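You operate a simulated robot arm through the tools that you are given. There is no shell and no other tool. Be economical: measure what you need, move in short steps, check, and stop when the job is done.

Carry out the task below with a simulated robot arm. There is one attempt and no reset: what you move stays moved.

## Task
Fetch the blue seal ring from the top of the steel table with one drawer and set it on top of the silver valve with the purple lever.

It is judged by the outcome, as a careful person would: the job done as asked, and still so three seconds after it is handed in. It fails if anything else is knocked over, pushed out of place, dropped, spilled or broken. A push-on lid holds only when it is set on centred and level and pressed home; a screw cap is set on level and turned clockwise until tight.

## Robot
A 7-joint arm with a two-finger parallel gripper, fixed in place. Base frame: the origin is at the foot of the arm, x ahead of it, y to its left, z up; the work surface is at about z = 0. Units: m, degrees, N and s.
With the tool pointing down near the work surface it reaches from about 0.24 to 0.62 m from the base axis. Its first joint turns from -66.0 to 66.0 degrees. Payload 2.6 kg.
The tool frame sits at the grasp point between the pads (the TCP): z along the fingers, y along the line on which they close. The tips reach 0.03 m beyond it. The gripper opens to 0.094 m. The fingers are 0.028 m wide and 0.01 m thick; the gripper's body (0.05 by 0.096 m) begins 0.055 m behind the TCP.
Orientation is that of the tool frame in the base frame, as [roll, pitch, yaw] about the fixed x, y, z axes, in that order (R = Rz(yaw) Ry(pitch) Rx(roll)). With the fingers straight down and closing along the base's y, the tool's x points along the base's -x, its y along +y and its z along -z.

## Interface
- The arm moves only by the tool servo_tool. Its argument "motion" is a list of rows, each a list of 5 numbers: the finger opening in m, from 0 to 0.094, then the shift along the tool's x, y, z in units of 30 mm (1.0 is 30 mm), then the turn about the tool's z in units of 6 degrees (1.0 is 6 degrees). In form: [[jaw, dx, dy, dz, twist], ...]. A call has 1 to 10 rows; each row shifts and turns the commanded pose from where the row before left it, along the tool's axes as they then stand. A call with a number of a shift or a turn outside -1 to 1 is refused whole. A row lasts 0.2 s, in which the tool goes at most 0.05 m and 8.6 degrees; a call with a longer step from one row to the next is refused whole, and so is a gripper value outside its range. A pose out of reach is approached as far as the arm can. The call stops where the force on the tool passes 40 N (or 10 N more than at its start, if that is more) or the arm is blocked; 0.2 s more then pass. The fingers move at their own pace (about 0.072 m/s each) and stop on an object; they squeeze with about 26 N. The grip force told is the motor's: it shows also when the fingers shut on nothing. Time passes only in rows, and 0.2 s behind the last, so rows that do not move let the fingers close. It gives the time, the measured TCP pose, the force on the tool (base axes), the opening and the grip force at its end, in the units of the frame above (readings bear some noise), and new pictures: "show" is both (left out), scene, wrist or none.
- Cameras (640 x 400 px; columns grow to the right, rows downward): "scene" is fixed at [0.0446, 0.4377, 0.5665]; the picture's right is [-0.70, -0.71, 0.00], its down [-0.40, 0.39, -0.83] and it looks along [0.59, -0.58, -0.56] (base axes); focal length 370 px, centre (320, 200). "wrist" rides on the gripper at [0.076, 0.014, -0.103] in the tool frame; the picture's right is [-0.18, 0.98, 0.00], its down [-0.75, -0.14, -0.64] and it looks along [-0.63, -0.12, 0.77] (tool axes); focal length 243 px, centre (320, 200). There is no depth. A picture from a camera that has moved, and an enlarged one, comes with that camera's place and axes in the base frame and with its lens.
- close_up(camera, box): a new picture of the part [left, top, right, bottom] of that camera's present view, enlarged. The clock stands still meanwhile.
- hand_in(): hands the job in; it is judged then, once.

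Go step by step. Nothing tells you positions but the pictures and the camera data: compare them with the known pose of the tool, close in by small moves and look again before you grip or let go. The budget is 90 turns and 200 pictures, counting those below and the enlarged ones. Unless the task says otherwise, let go and move clear before handing in, and close with one line.

The tools are called after "Request:" by a JSON object that holds its "op" and its "data". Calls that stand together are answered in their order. servo_tool: Moves the arm, as the interface text tells. Its arguments: {"type":"object","properties":{"motion":{"type":"array","items":{"type":"array","items":{"type":"number"}}},"show":{"type":"string","enum":["both","scene","wrist","none"]}},"required":["motion"]} The other tools are called the same way: close_up (camera, box) takes an enlarged picture of a part of a camera's view; hand_in () hands the job in.

At the start:

```text
time_s: 0.0
tool_pos: [0.4343, 0.0643, 0.2454]
tcp_rot: [179.9, 0.0, -180.0]
ft_force: [0.6, -0.1, 0.1]
gripper_width: 0.0941
grip_force: 0.1
```

scene: 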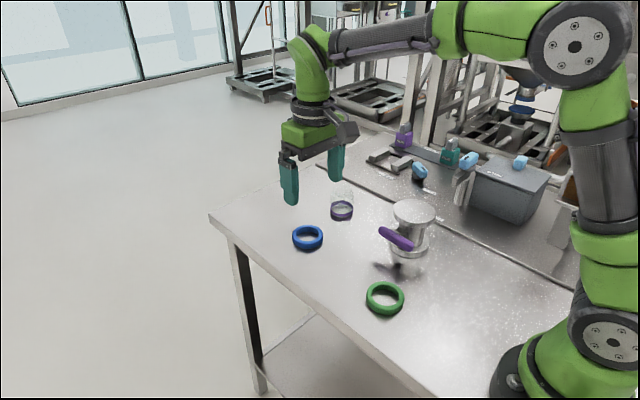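
wrist: 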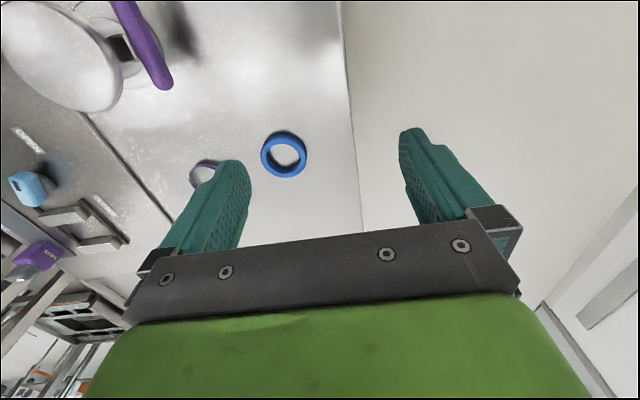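

I see the blue ring near (0.536, -0.010) on the table, and the valve's flat top near (0.355, -0.146, 0.11). I'll take close-ups first to check sizes and the valve's shape.

Request:
{"op": "close_up", "data": {"camera": "scene", "box": [270, 170, 470, 295]}}

Request:
{"op": "close_up", "data": {"camera": "wrist", "box": [0, 0, 320, 200]}}

```text
3.20 times, centred on (370, 232) of scene
camera zoom: at [0.0446, 0.4377, 0.5665], right [-0.7, -0.71, 0.0], down [-0.4, 0.39, -0.83], along [0.59, -0.58, -0.56], focal length 1184 px, centre (160, 96)
```

zoom: 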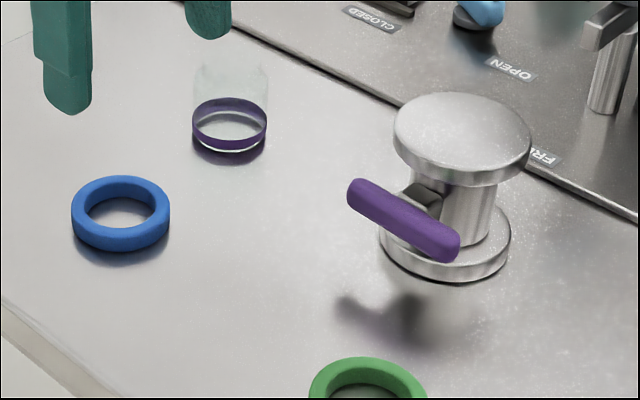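

```text
2.00 times, centred on (160, 100) of wrist
camera zoom: at [0.3577, 0.0771, 0.3471], right [0.18, 0.98, 0.0], down [0.75, -0.14, 0.64], along [0.63, -0.12, -0.77], focal length 485 px, centre (640, 400)
```

zoom: 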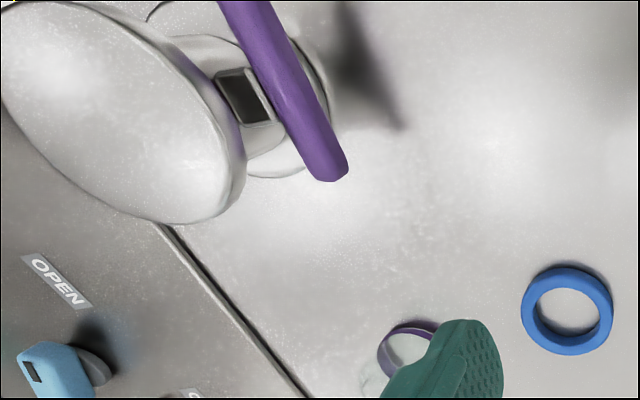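

The ring's outer diameter is about 71 mm, and the valve top is a plain disk about 90 mm across. There's a glass near (0.55, -0.14) to keep clear of. I'm moving above the ring.

Request:
{"op": "servo_tool", "data": {"motion": [[0.094, -0.57, -0.43, 0.6, 0], [0.094, -0.57, -0.43, 0.6, 0], [0.094, -0.57, -0.43, 0.6, 0], [0.094, -0.57, -0.43, 0.6, 0], [0.094, -0.57, -0.43, 0.6, 0], [0.094, -0.57, -0.43, 0.6, 0], [0.094, 0, 0, 0, 0]]}}

```text
time_s: 1.6
tool_pos: [0.5369, -0.0138, 0.1385]
tcp_rot: [180.0, 0.0, -180.0]
ft_force: [0.0, 0.0, 0.1]
gripper_width: 0.0942
grip_force: 0.1
camera wrist: at [0.46, 0.0, 0.2381], right [0.18, 0.98, 0.0], down [0.75, -0.14, 0.64], along [0.63, -0.12, -0.77], focal length 243 px, centre (320, 200)
```

scene: 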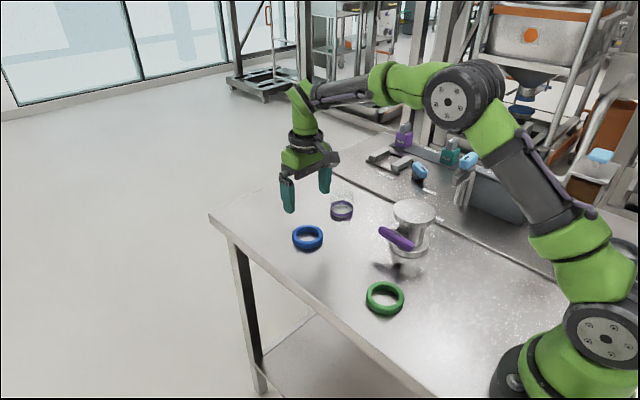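
wrist: 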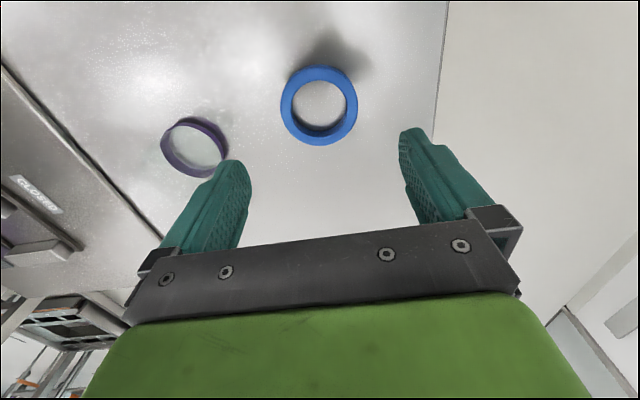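

The ring reads at about (0.533, -0.015), and the glass is clear of the fingers. I'm lowering partway and will look again.

Request:
{"op": "servo_tool", "data": {"motion": [[0.094, 0.1, -0.04, 0.8, 0], [0.094, 0, 0, 0.8, 0], [0.094, 0, 0, 0.4, 0], [0.094, 0, 0, 0, 0]]}}

Request:
{"op": "close_up", "data": {"camera": "scene", "box": [240, 160, 400, 260]}}

```text
time_s: 2.6
tool_pos: [0.5351, -0.0155, 0.0766]
tcp_rot: [179.9, 0.0, 180.0]
ft_force: [0.7, 0.0, 0.8]
gripper_width: 0.0941
grip_force: 0.1
camera wrist: at [0.4572, -0.0014, 0.1779], right [0.18, 0.98, 0.0], down [0.75, -0.14, 0.64], along [0.63, -0.12, -0.77], focal length 243 px, centre (320, 200)
```

scene: 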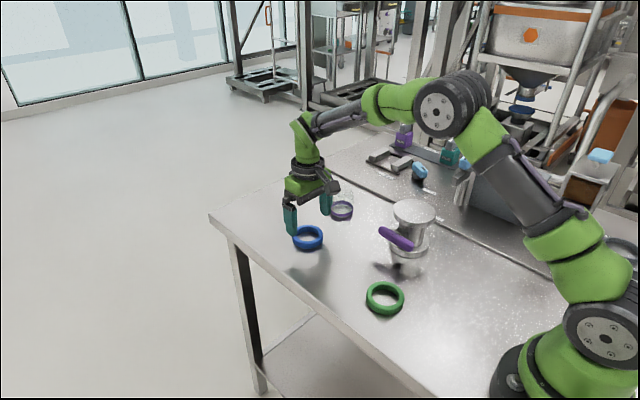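
wrist: 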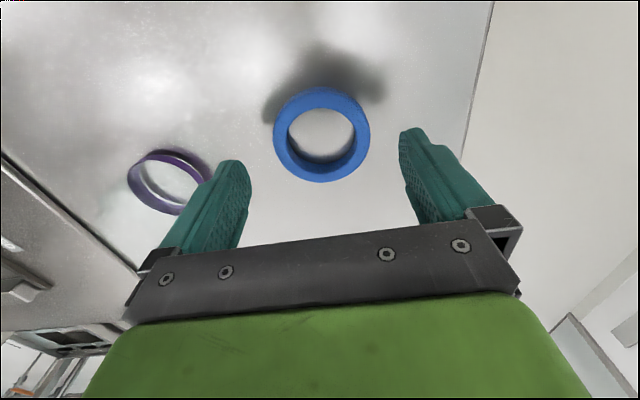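

```text
4.00 times, centred on (320, 210) of scene
camera zoom: at [0.0446, 0.4377, 0.5665], right [-0.7, -0.71, 0.0], down [-0.4, 0.39, -0.83], along [0.59, -0.58, -0.56], focal length 1479 px, centre (320, 160)
```

zoom: 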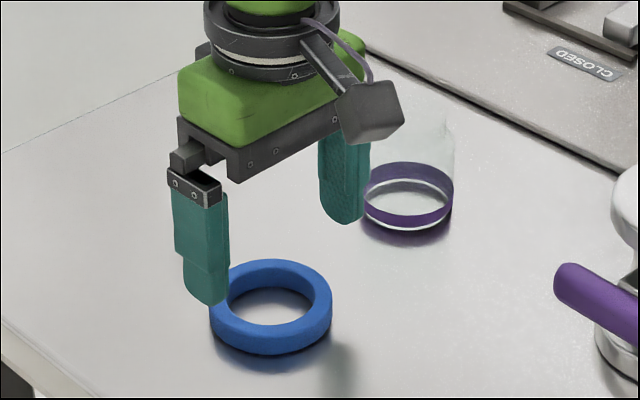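

The ring sits between the fingers. I'm lowering until the tips are just above the table, then closing.

Request:
{"op": "servo_tool", "data": {"motion": [[0.094, 0.07, 0, 0.6, 0], [0.094, 0, 0, 0.6, 0], [0.094, 0, 0, 0.22, 0], [0.094, 0, 0, 0, 0]]}}

Request:
{"op": "close_up", "data": {"camera": "scene", "box": [240, 160, 400, 260]}}

```text
time_s: 3.6
tool_pos: [0.5321, -0.0149, 0.0355]
tcp_rot: [-180.0, -0.1, 179.9]
ft_force: [0.3, 0.2, 1.1]
gripper_width: 0.094
grip_force: 0.0
camera wrist: at [0.4558, -0.0018, 0.1362], right [0.18, 0.98, 0.0], down [0.75, -0.14, 0.64], along [0.63, -0.12, -0.77], focal length 243 px, centre (320, 200)
```

scene: 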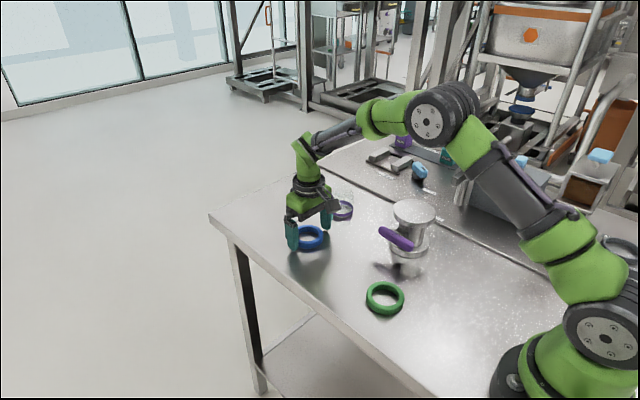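
wrist: 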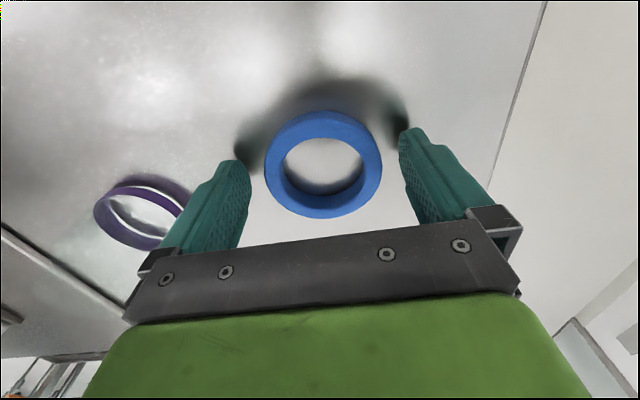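

```text
4.00 times, centred on (320, 210) of scene
camera zoom: at [0.0446, 0.4377, 0.5665], right [-0.7, -0.71, 0.0], down [-0.4, 0.39, -0.83], along [0.59, -0.58, -0.56], focal length 1479 px, centre (320, 160)
```

zoom: 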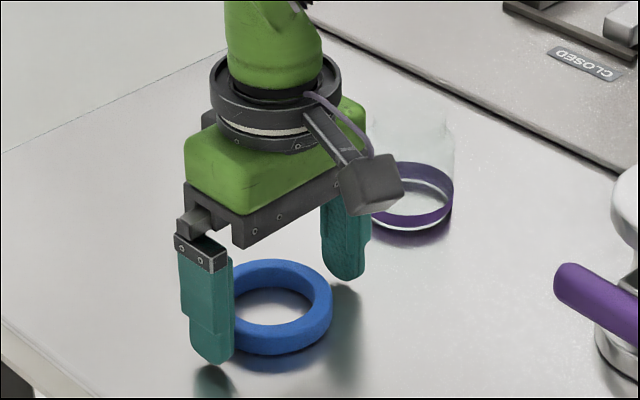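

The ring is centred to about 2 mm. I'm nudging slightly and closing.

Request:
{"op": "servo_tool", "data": {"motion": [[0.094, 0.06, 0.04, 0.04, 0], [0.06, 0, 0, 0, 0], [0.06, 0, 0, 0, 0], [0.06, 0, 0, 0, 0], [0.06, 0, 0, 0, 0]]}}

```text
time_s: 4.8
tool_pos: [0.5309, -0.0146, 0.0355]
tcp_rot: [-180.0, -0.1, 180.0]
ft_force: [0.0, 0.4, 0.2]
gripper_width: 0.0621
grip_force: 26.1
camera wrist: at [0.4544, -0.0004, 0.1355], right [0.18, 0.98, 0.0], down [0.75, -0.14, 0.64], along [0.63, -0.12, -0.77], focal length 243 px, centre (320, 200)
```

scene: 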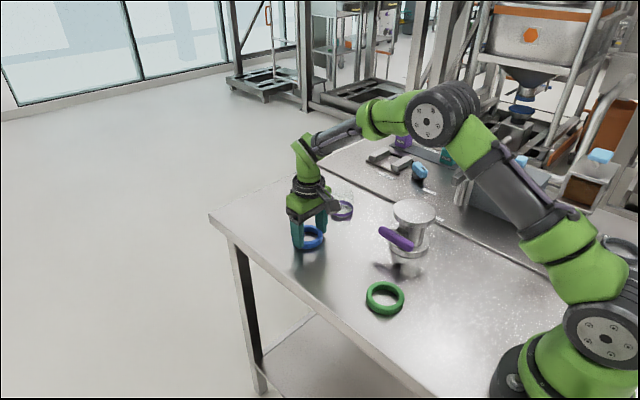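
wrist: 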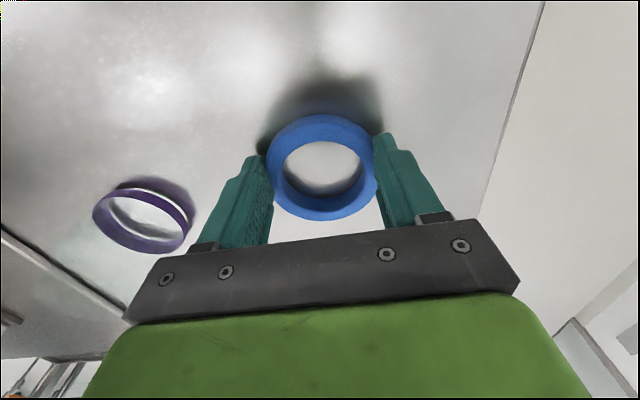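

The ring is gripped at 62 mm with 26 N. I'm lifting straight up.

Request:
{"op": "servo_tool", "data": {"motion": [[0.055, 0, 0, -0.4, 0], [0.055, 0, 0, -0.8, 0], [0.055, 0, 0, -1, 0], [0.055, 0, 0, -1, 0], [0.055, 0, 0, -1, 0], [0.055, 0, 0, -1, 0], [0.055, 0, 0, -1, 0], [0.055, 0, 0, 0, 0]]}}

```text
time_s: 6.6
tool_pos: [0.5309, -0.0147, 0.2203]
tcp_rot: [180.0, 0.0, 179.9]
ft_force: [0.2, -0.1, -0.2]
gripper_width: 0.0621
grip_force: 25.8
camera wrist: at [0.4534, -0.0008, 0.3224], right [0.18, 0.98, 0.0], down [0.75, -0.14, 0.64], along [0.63, -0.12, -0.77], focal length 243 px, centre (320, 200)
```

scene: 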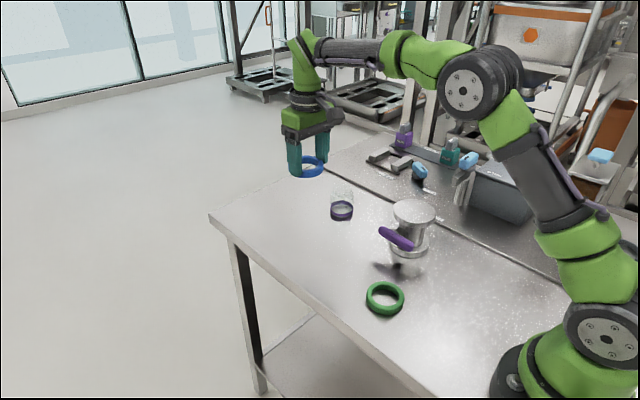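
wrist: 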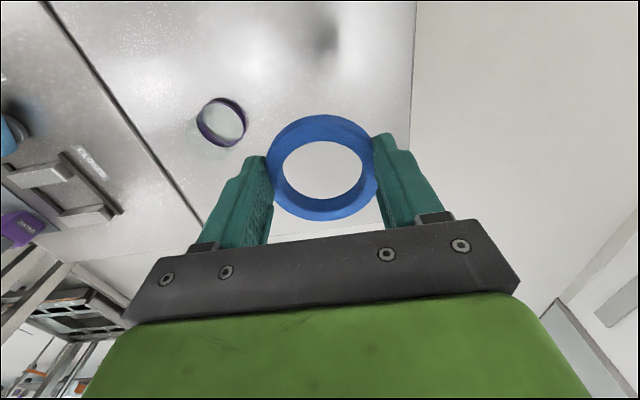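

The ring is held. I'm carrying it high toward the valve.

Request:
{"op": "servo_tool", "data": {"motion": [[0.055, 0.73, -0.55, -0.1, 0], [0.055, 0.73, -0.55, -0.1, 0], [0.055, 0.73, -0.55, -0.1, 0], [0.055, 0.73, -0.55, 0, 0], [0.055, 0.73, -0.55, 0, 0], [0.055, 0.73, -0.55, 0, 0], [0.055, 0.73, -0.55, 0, 0], [0.055, 0.73, -0.55, 0, 0], [0.055, 0, 0, 0, 0]]}}

Request:
{"op": "close_up", "data": {"camera": "scene", "box": [334, 130, 494, 230]}}

```text
time_s: 8.6
tool_pos: [0.3546, -0.1457, 0.2287]
tcp_rot: [-180.0, 0.0, -180.0]
ft_force: [-0.2, 0.3, 0.0]
gripper_width: 0.062
grip_force: 26.1
camera wrist: at [0.2779, -0.1317, 0.3298], right [0.18, 0.98, 0.0], down [0.75, -0.14, 0.64], along [0.63, -0.12, -0.77], focal length 243 px, centre (320, 200)
```

scene: 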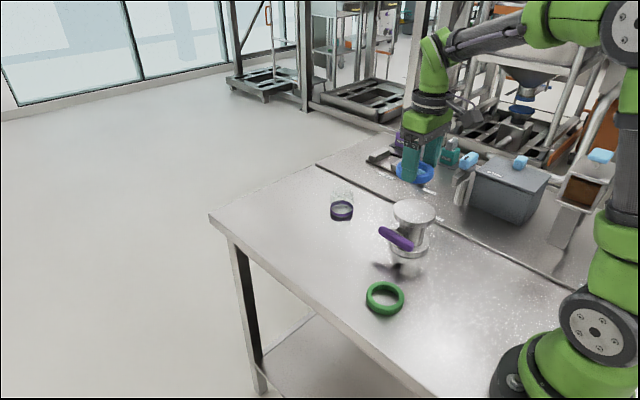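
wrist: 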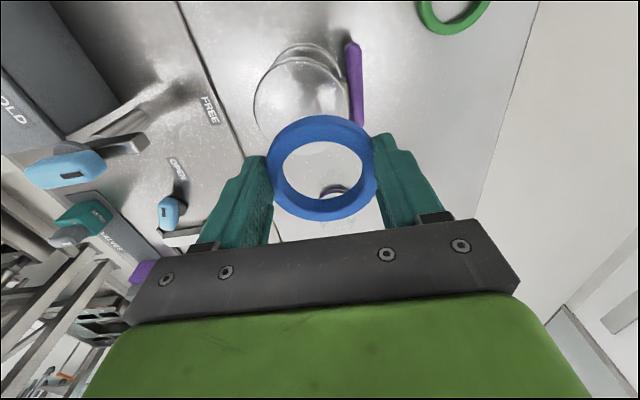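

```text
4.00 times, centred on (414, 180) of scene
camera zoom: at [0.0446, 0.4377, 0.5665], right [-0.7, -0.71, 0.0], down [-0.4, 0.39, -0.83], along [0.59, -0.58, -0.56], focal length 1479 px, centre (-56, 280)
```

zoom: 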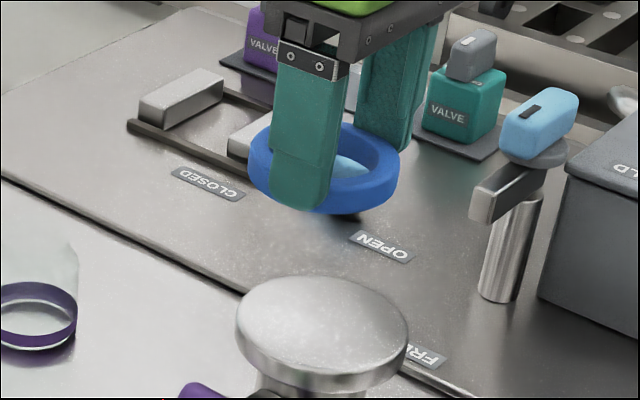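

Calibrating against the held ring, both cameras put the valve top at about (0.351, -0.163, 0.107). I'm shifting there and lowering partway.

Request:
{"op": "servo_tool", "data": {"motion": [[0.055, 0.12, -0.57, 0, 0], [0.055, 0, 0, 0.6, 0], [0.055, 0, 0, 0.6, 0], [0.055, 0, 0, 0.5, 0], [0.055, 0, 0, 0, 0]]}}

Request:
{"op": "close_up", "data": {"camera": "scene", "box": [334, 160, 494, 260]}}

Request:
{"op": "close_up", "data": {"camera": "wrist", "box": [220, 50, 420, 230]}}

```text
time_s: 9.8
tool_pos: [0.3508, -0.1629, 0.1772]
tcp_rot: [-180.0, -0.1, 179.9]
ft_force: [-0.1, -0.6, -1.1]
gripper_width: 0.0623
grip_force: 25.6
camera wrist: at [0.2743, -0.1487, 0.2789], right [0.19, 0.98, 0.0], down [0.75, -0.14, 0.64], along [0.63, -0.12, -0.77], focal length 243 px, centre (320, 200)
```

scene: 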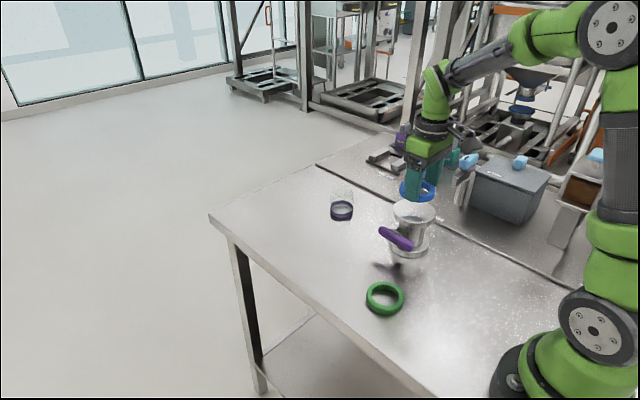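
wrist: 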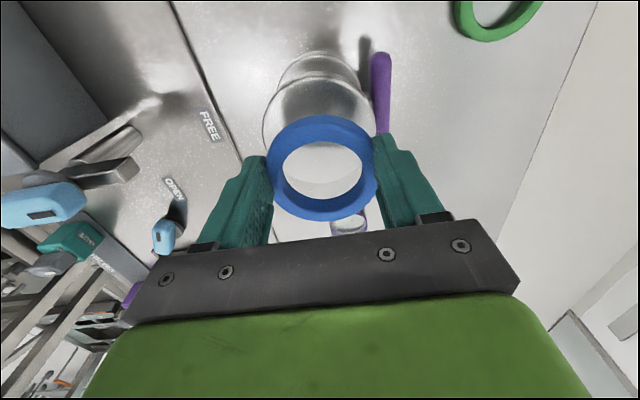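

```text
4.00 times, centred on (414, 210) of scene
camera zoom: at [0.0446, 0.4377, 0.5665], right [-0.7, -0.71, 0.0], down [-0.4, 0.39, -0.83], along [0.59, -0.58, -0.56], focal length 1479 px, centre (-56, 160)
```

zoom: 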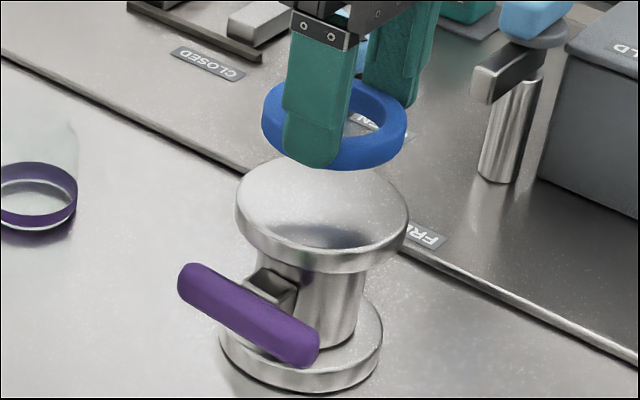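

```text
2.22 times, centred on (320, 140) of wrist
camera zoom: at [0.2743, -0.1487, 0.2789], right [0.19, 0.98, 0.0], down [0.75, -0.14, 0.64], along [0.63, -0.12, -0.77], focal length 539 px, centre (320, 333)
```

zoom: 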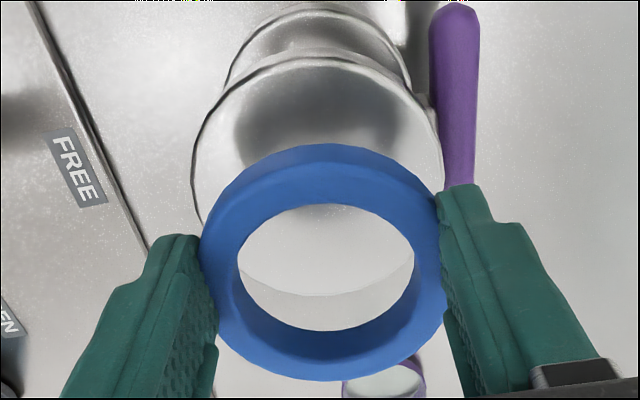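

The disk centre reads (0.3505, -0.165), within 2 mm of the ring. I'm lowering gently in small steps toward contact near TCP z of 0.142.

Request:
{"op": "servo_tool", "data": {"motion": [[0.055, 0, -0.05, 0.4, 0], [0.055, 0, 0, 0.4, 0], [0.055, 0, 0, 0.1, 0], [0.055, 0, 0, 0, 0]]}}

Request:
{"op": "close_up", "data": {"camera": "scene", "box": [334, 160, 494, 260]}}

```text
time_s: 10.8
tool_pos: [0.3508, -0.1641, 0.1511]
tcp_rot: [-179.9, 0.1, 180.0]
ft_force: [0.9, 0.8, -0.5]
gripper_width: 0.0621
grip_force: 25.7
camera wrist: at [0.2741, -0.15, 0.2528], right [0.18, 0.98, 0.0], down [0.75, -0.14, 0.64], along [0.63, -0.12, -0.77], focal length 243 px, centre (320, 200)
```

scene: 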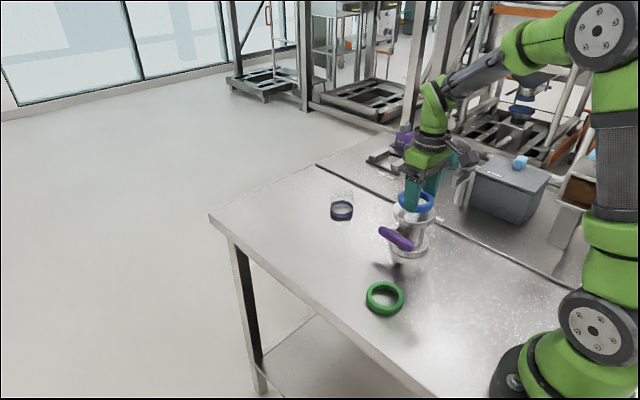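
wrist: 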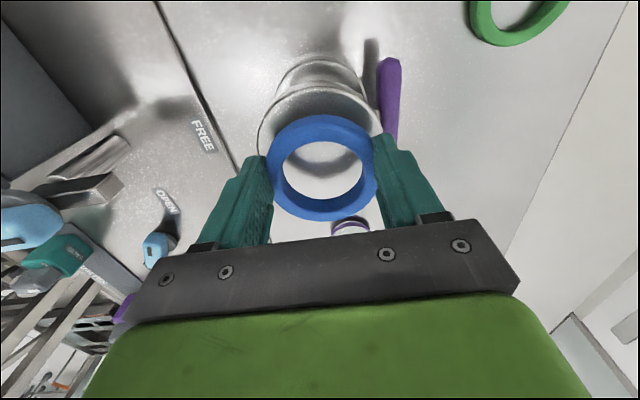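

```text
4.00 times, centred on (414, 210) of scene
camera zoom: at [0.0446, 0.4377, 0.5665], right [-0.7, -0.71, 0.0], down [-0.4, 0.39, -0.83], along [0.59, -0.58, -0.56], focal length 1479 px, centre (-56, 160)
```

zoom: 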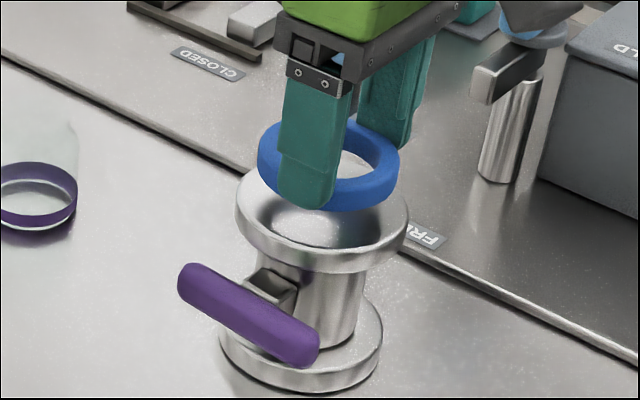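

It still hangs about 1–2 cm above the disk. I'm lowering a little more and checking closely.

Request:
{"op": "servo_tool", "data": {"motion": [[0.055, 0, 0, 0.2, 0], [0.055, 0, 0, 0.15, 0], [0.055, 0, 0, 0, 0]], "show": "none"}}

Request:
{"op": "close_up", "data": {"camera": "scene", "box": [374, 180, 454, 230]}}

Request:
{"op": "close_up", "data": {"camera": "wrist", "box": [240, 60, 400, 230]}}

```text
time_s: 11.6
tool_pos: [0.3504, -0.1641, 0.1407]
tcp_rot: [179.9, 0.0, 179.9]
ft_force: [0.0, 0.3, 0.2]
gripper_width: 0.0622
grip_force: 25.5
```

```text
8.00 times, centred on (414, 205) of scene
camera zoom: at [0.0446, 0.4377, 0.5665], right [-0.7, -0.71, 0.0], down [-0.4, 0.39, -0.83], along [0.59, -0.58, -0.56], focal length 2959 px, centre (-432, 160)
```

zoom: 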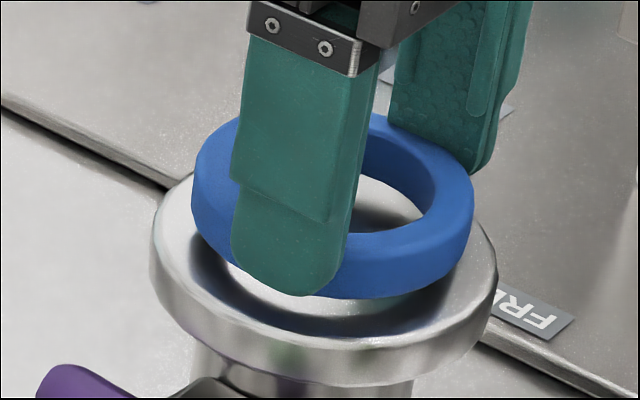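

```text
2.35 times, centred on (320, 145) of wrist
camera zoom: at [0.2736, -0.1502, 0.2416], right [0.19, 0.98, 0.0], down [0.75, -0.14, 0.64], along [0.63, -0.12, -0.77], focal length 571 px, centre (320, 329)
```

zoom: 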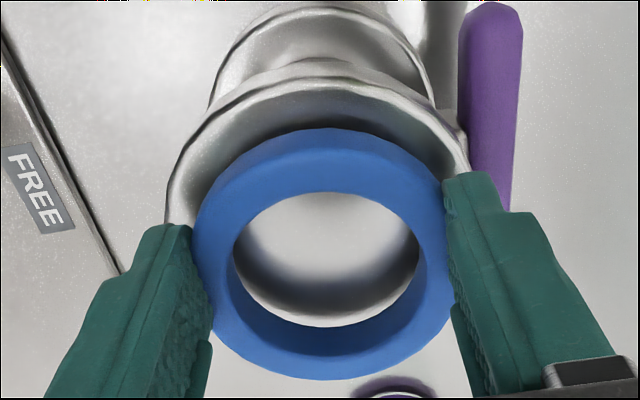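

The ring is centred within about 2–3 mm and hangs roughly 5 mm above the disk. I'm shifting 2 mm in x and stepping down until contact.

Request:
{"op": "servo_tool", "data": {"motion": [[0.055, -0.07, 0, 0, 0], [0.055, 0, 0, 0.06, 0], [0.055, 0, 0, 0.06, 0], [0.055, 0, 0, 0.06, 0], [0.055, 0, 0, 0, 0]], "show": "none"}}

Request:
{"op": "close_up", "data": {"camera": "scene", "box": [374, 180, 454, 230]}}

```text
time_s: 12.8
tool_pos: [0.353, -0.1654, 0.1346]
tcp_rot: [-179.9, 0.0, 179.9]
ft_force: [0.1, -1.0, -0.4]
gripper_width: 0.0623
grip_force: 25.4
```

```text
8.00 times, centred on (414, 205) of scene
camera zoom: at [0.0446, 0.4377, 0.5665], right [-0.7, -0.71, 0.0], down [-0.4, 0.39, -0.83], along [0.59, -0.58, -0.56], focal length 2959 px, centre (-432, 160)
```

zoom: 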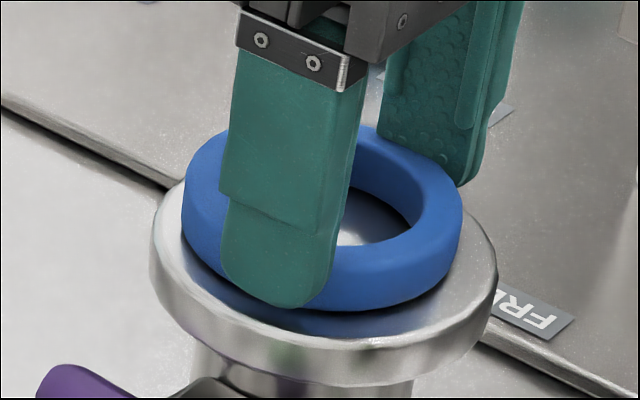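

The ring is now nearly touching and well centred. I'm stepping down in millimetres until the force shows contact.

Request:
{"op": "servo_tool", "data": {"motion": [[0.055, 0, 0, 0.04, 0], [0.055, 0, 0, 0.04, 0], [0.055, 0, 0, 0.04, 0], [0.055, 0, 0, 0, 0]], "show": "none"}}

Request:
{"op": "close_up", "data": {"camera": "scene", "box": [374, 180, 454, 230]}}

```text
time_s: 13.8
tool_pos: [0.3539, -0.1647, 0.1325]
tcp_rot: [179.9, 0.2, 179.8]
ft_force: [-10.2, 6.9, 34.8]
gripper_width: 0.0621
grip_force: 26.0
```

```text
8.00 times, centred on (414, 205) of scene
camera zoom: at [0.0445, 0.4378, 0.5664], right [-0.7, -0.71, 0.0], down [-0.4, 0.39, -0.83], along [0.59, -0.58, -0.56], focal length 2959 px, centre (-432, 160)
```

zoom: 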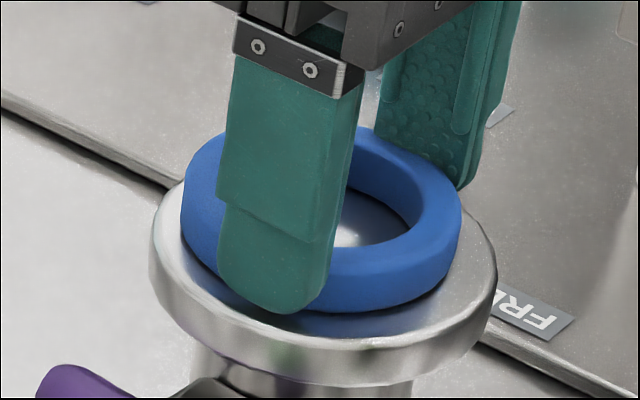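

Contact was made at TCP z of about 0.1325. I'm easing the pressure before releasing.

Request:
{"op": "servo_tool", "data": {"motion": [[0.055, 0, 0, -0.05, 0], [0.055, 0, 0, 0, 0]], "show": "none"}}

Request:
{"op": "close_up", "data": {"camera": "wrist", "box": [240, 60, 400, 230]}}

```text
time_s: 14.4
tool_pos: [0.3543, -0.1648, 0.1326]
tcp_rot: [-179.9, 0.1, -179.8]
ft_force: [4.1, 0.8, 10.2]
gripper_width: 0.0625
grip_force: 25.6
```

```text
2.35 times, centred on (320, 145) of wrist
camera zoom: at [0.2772, -0.151, 0.2337], right [0.18, 0.98, 0.0], down [0.75, -0.14, 0.64], along [0.63, -0.12, -0.77], focal length 571 px, centre (320, 329)
```

zoom: 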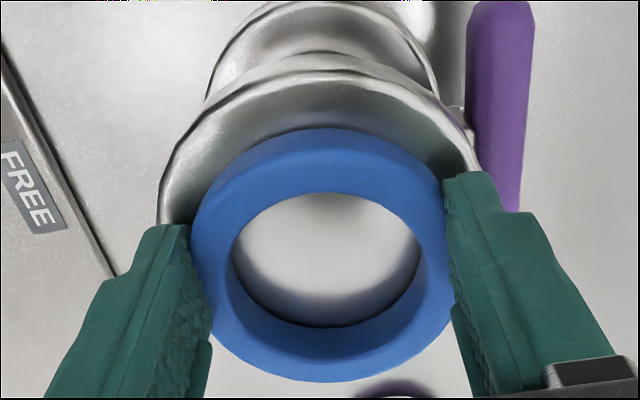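

The ring sits flat and centred on the disk with margin all round. I'm opening the fingers and lifting straight up.

Request:
{"op": "servo_tool", "data": {"motion": [[0.075, 0, 0, -0.02, 0], [0.09, 0, 0, 0, 0], [0.09, 0, 0, 0, 0], [0.09, 0, 0, 0, 0]], "show": "wrist"}}

Request:
{"op": "close_up", "data": {"camera": "scene", "box": [374, 180, 454, 230]}}

```text
time_s: 15.4
tool_pos: [0.3526, -0.1647, 0.1344]
tcp_rot: [180.0, 0.0, -180.0]
ft_force: [-0.3, -0.1, -0.1]
gripper_width: 0.09
grip_force: 0.0
camera wrist: at [0.2767, -0.1505, 0.2348], right [0.18, 0.98, 0.0], down [0.75, -0.14, 0.64], along [0.63, -0.12, -0.77], focal length 243 px, centre (320, 200)
```

wrist: 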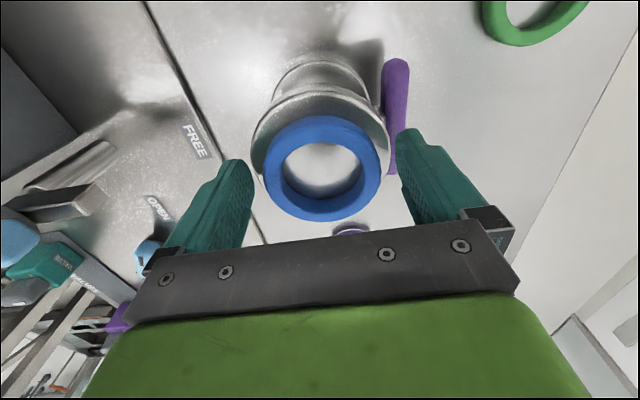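

```text
8.00 times, centred on (414, 205) of scene
camera zoom: at [0.0446, 0.4377, 0.5665], right [-0.7, -0.71, 0.0], down [-0.4, 0.39, -0.83], along [0.59, -0.58, -0.56], focal length 2959 px, centre (-432, 160)
```

zoom: 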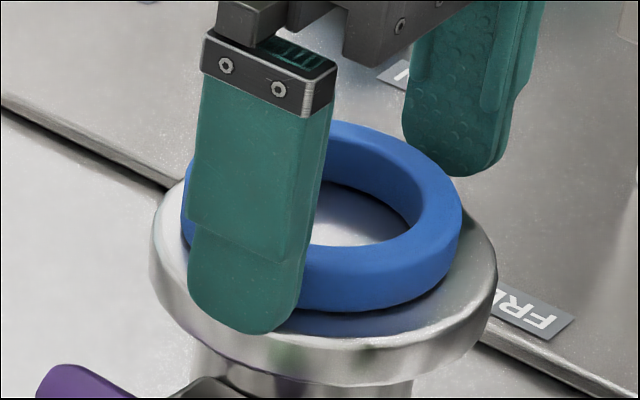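

The ring is free and resting on the disk. I'm lifting clear.

Request:
{"op": "servo_tool", "data": {"motion": [[0.09, 0, 0, -0.3, 0], [0.09, 0, 0, -0.7, 0], [0.09, 0, 0, -1, 0], [0.09, 0, 0, -1, 0], [0.09, 0, 0, -1, 0], [0.09, 0, 0, 0, 0]]}}

Request:
{"op": "close_up", "data": {"camera": "scene", "box": [354, 170, 474, 245]}}

```text
time_s: 16.8
tool_pos: [0.3539, -0.163, 0.2548]
tcp_rot: [-180.0, 0.0, 179.9]
ft_force: [0.5, 0.7, -0.1]
gripper_width: 0.09
grip_force: 0.2
camera wrist: at [0.2771, -0.1497, 0.3565], right [0.18, 0.98, 0.0], down [0.75, -0.14, 0.64], along [0.63, -0.12, -0.77], focal length 243 px, centre (320, 200)
```

scene: 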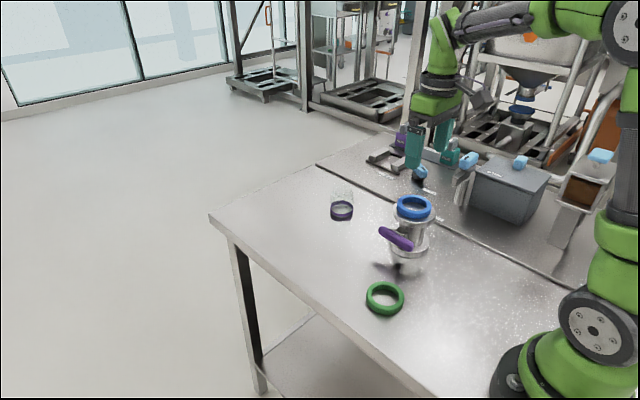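
wrist: 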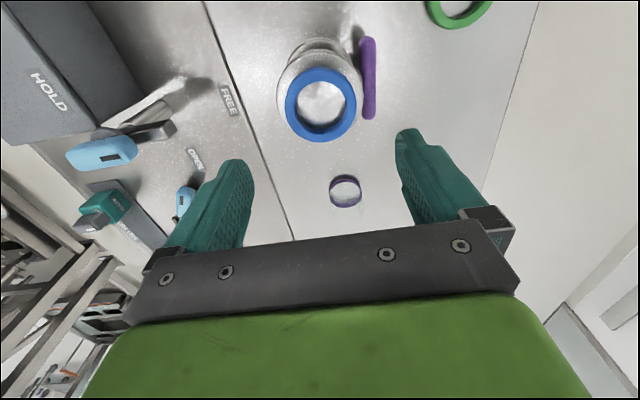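

```text
5.33 times, centred on (414, 208) of scene
camera zoom: at [0.0446, 0.4377, 0.5665], right [-0.7, -0.71, 0.0], down [-0.4, 0.39, -0.83], along [0.59, -0.58, -0.56], focal length 1972 px, centre (-181, 160)
```

zoom: 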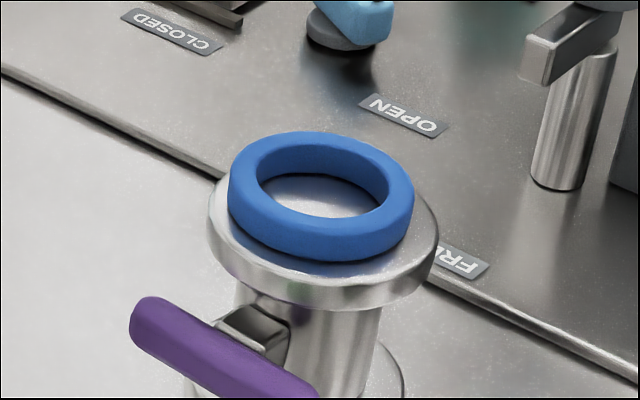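

The ring lies flat and fully on the valve's top, the gripper is clear, and nothing else has been disturbed. I'm handing in.

Request:
{"op": "hand_in", "data": {}}

```text
The job is handed in.
```

The blue seal ring is lying flat on top of the silver valve with the purple lever, about 4 mm off-centre, and nothing else was moved.
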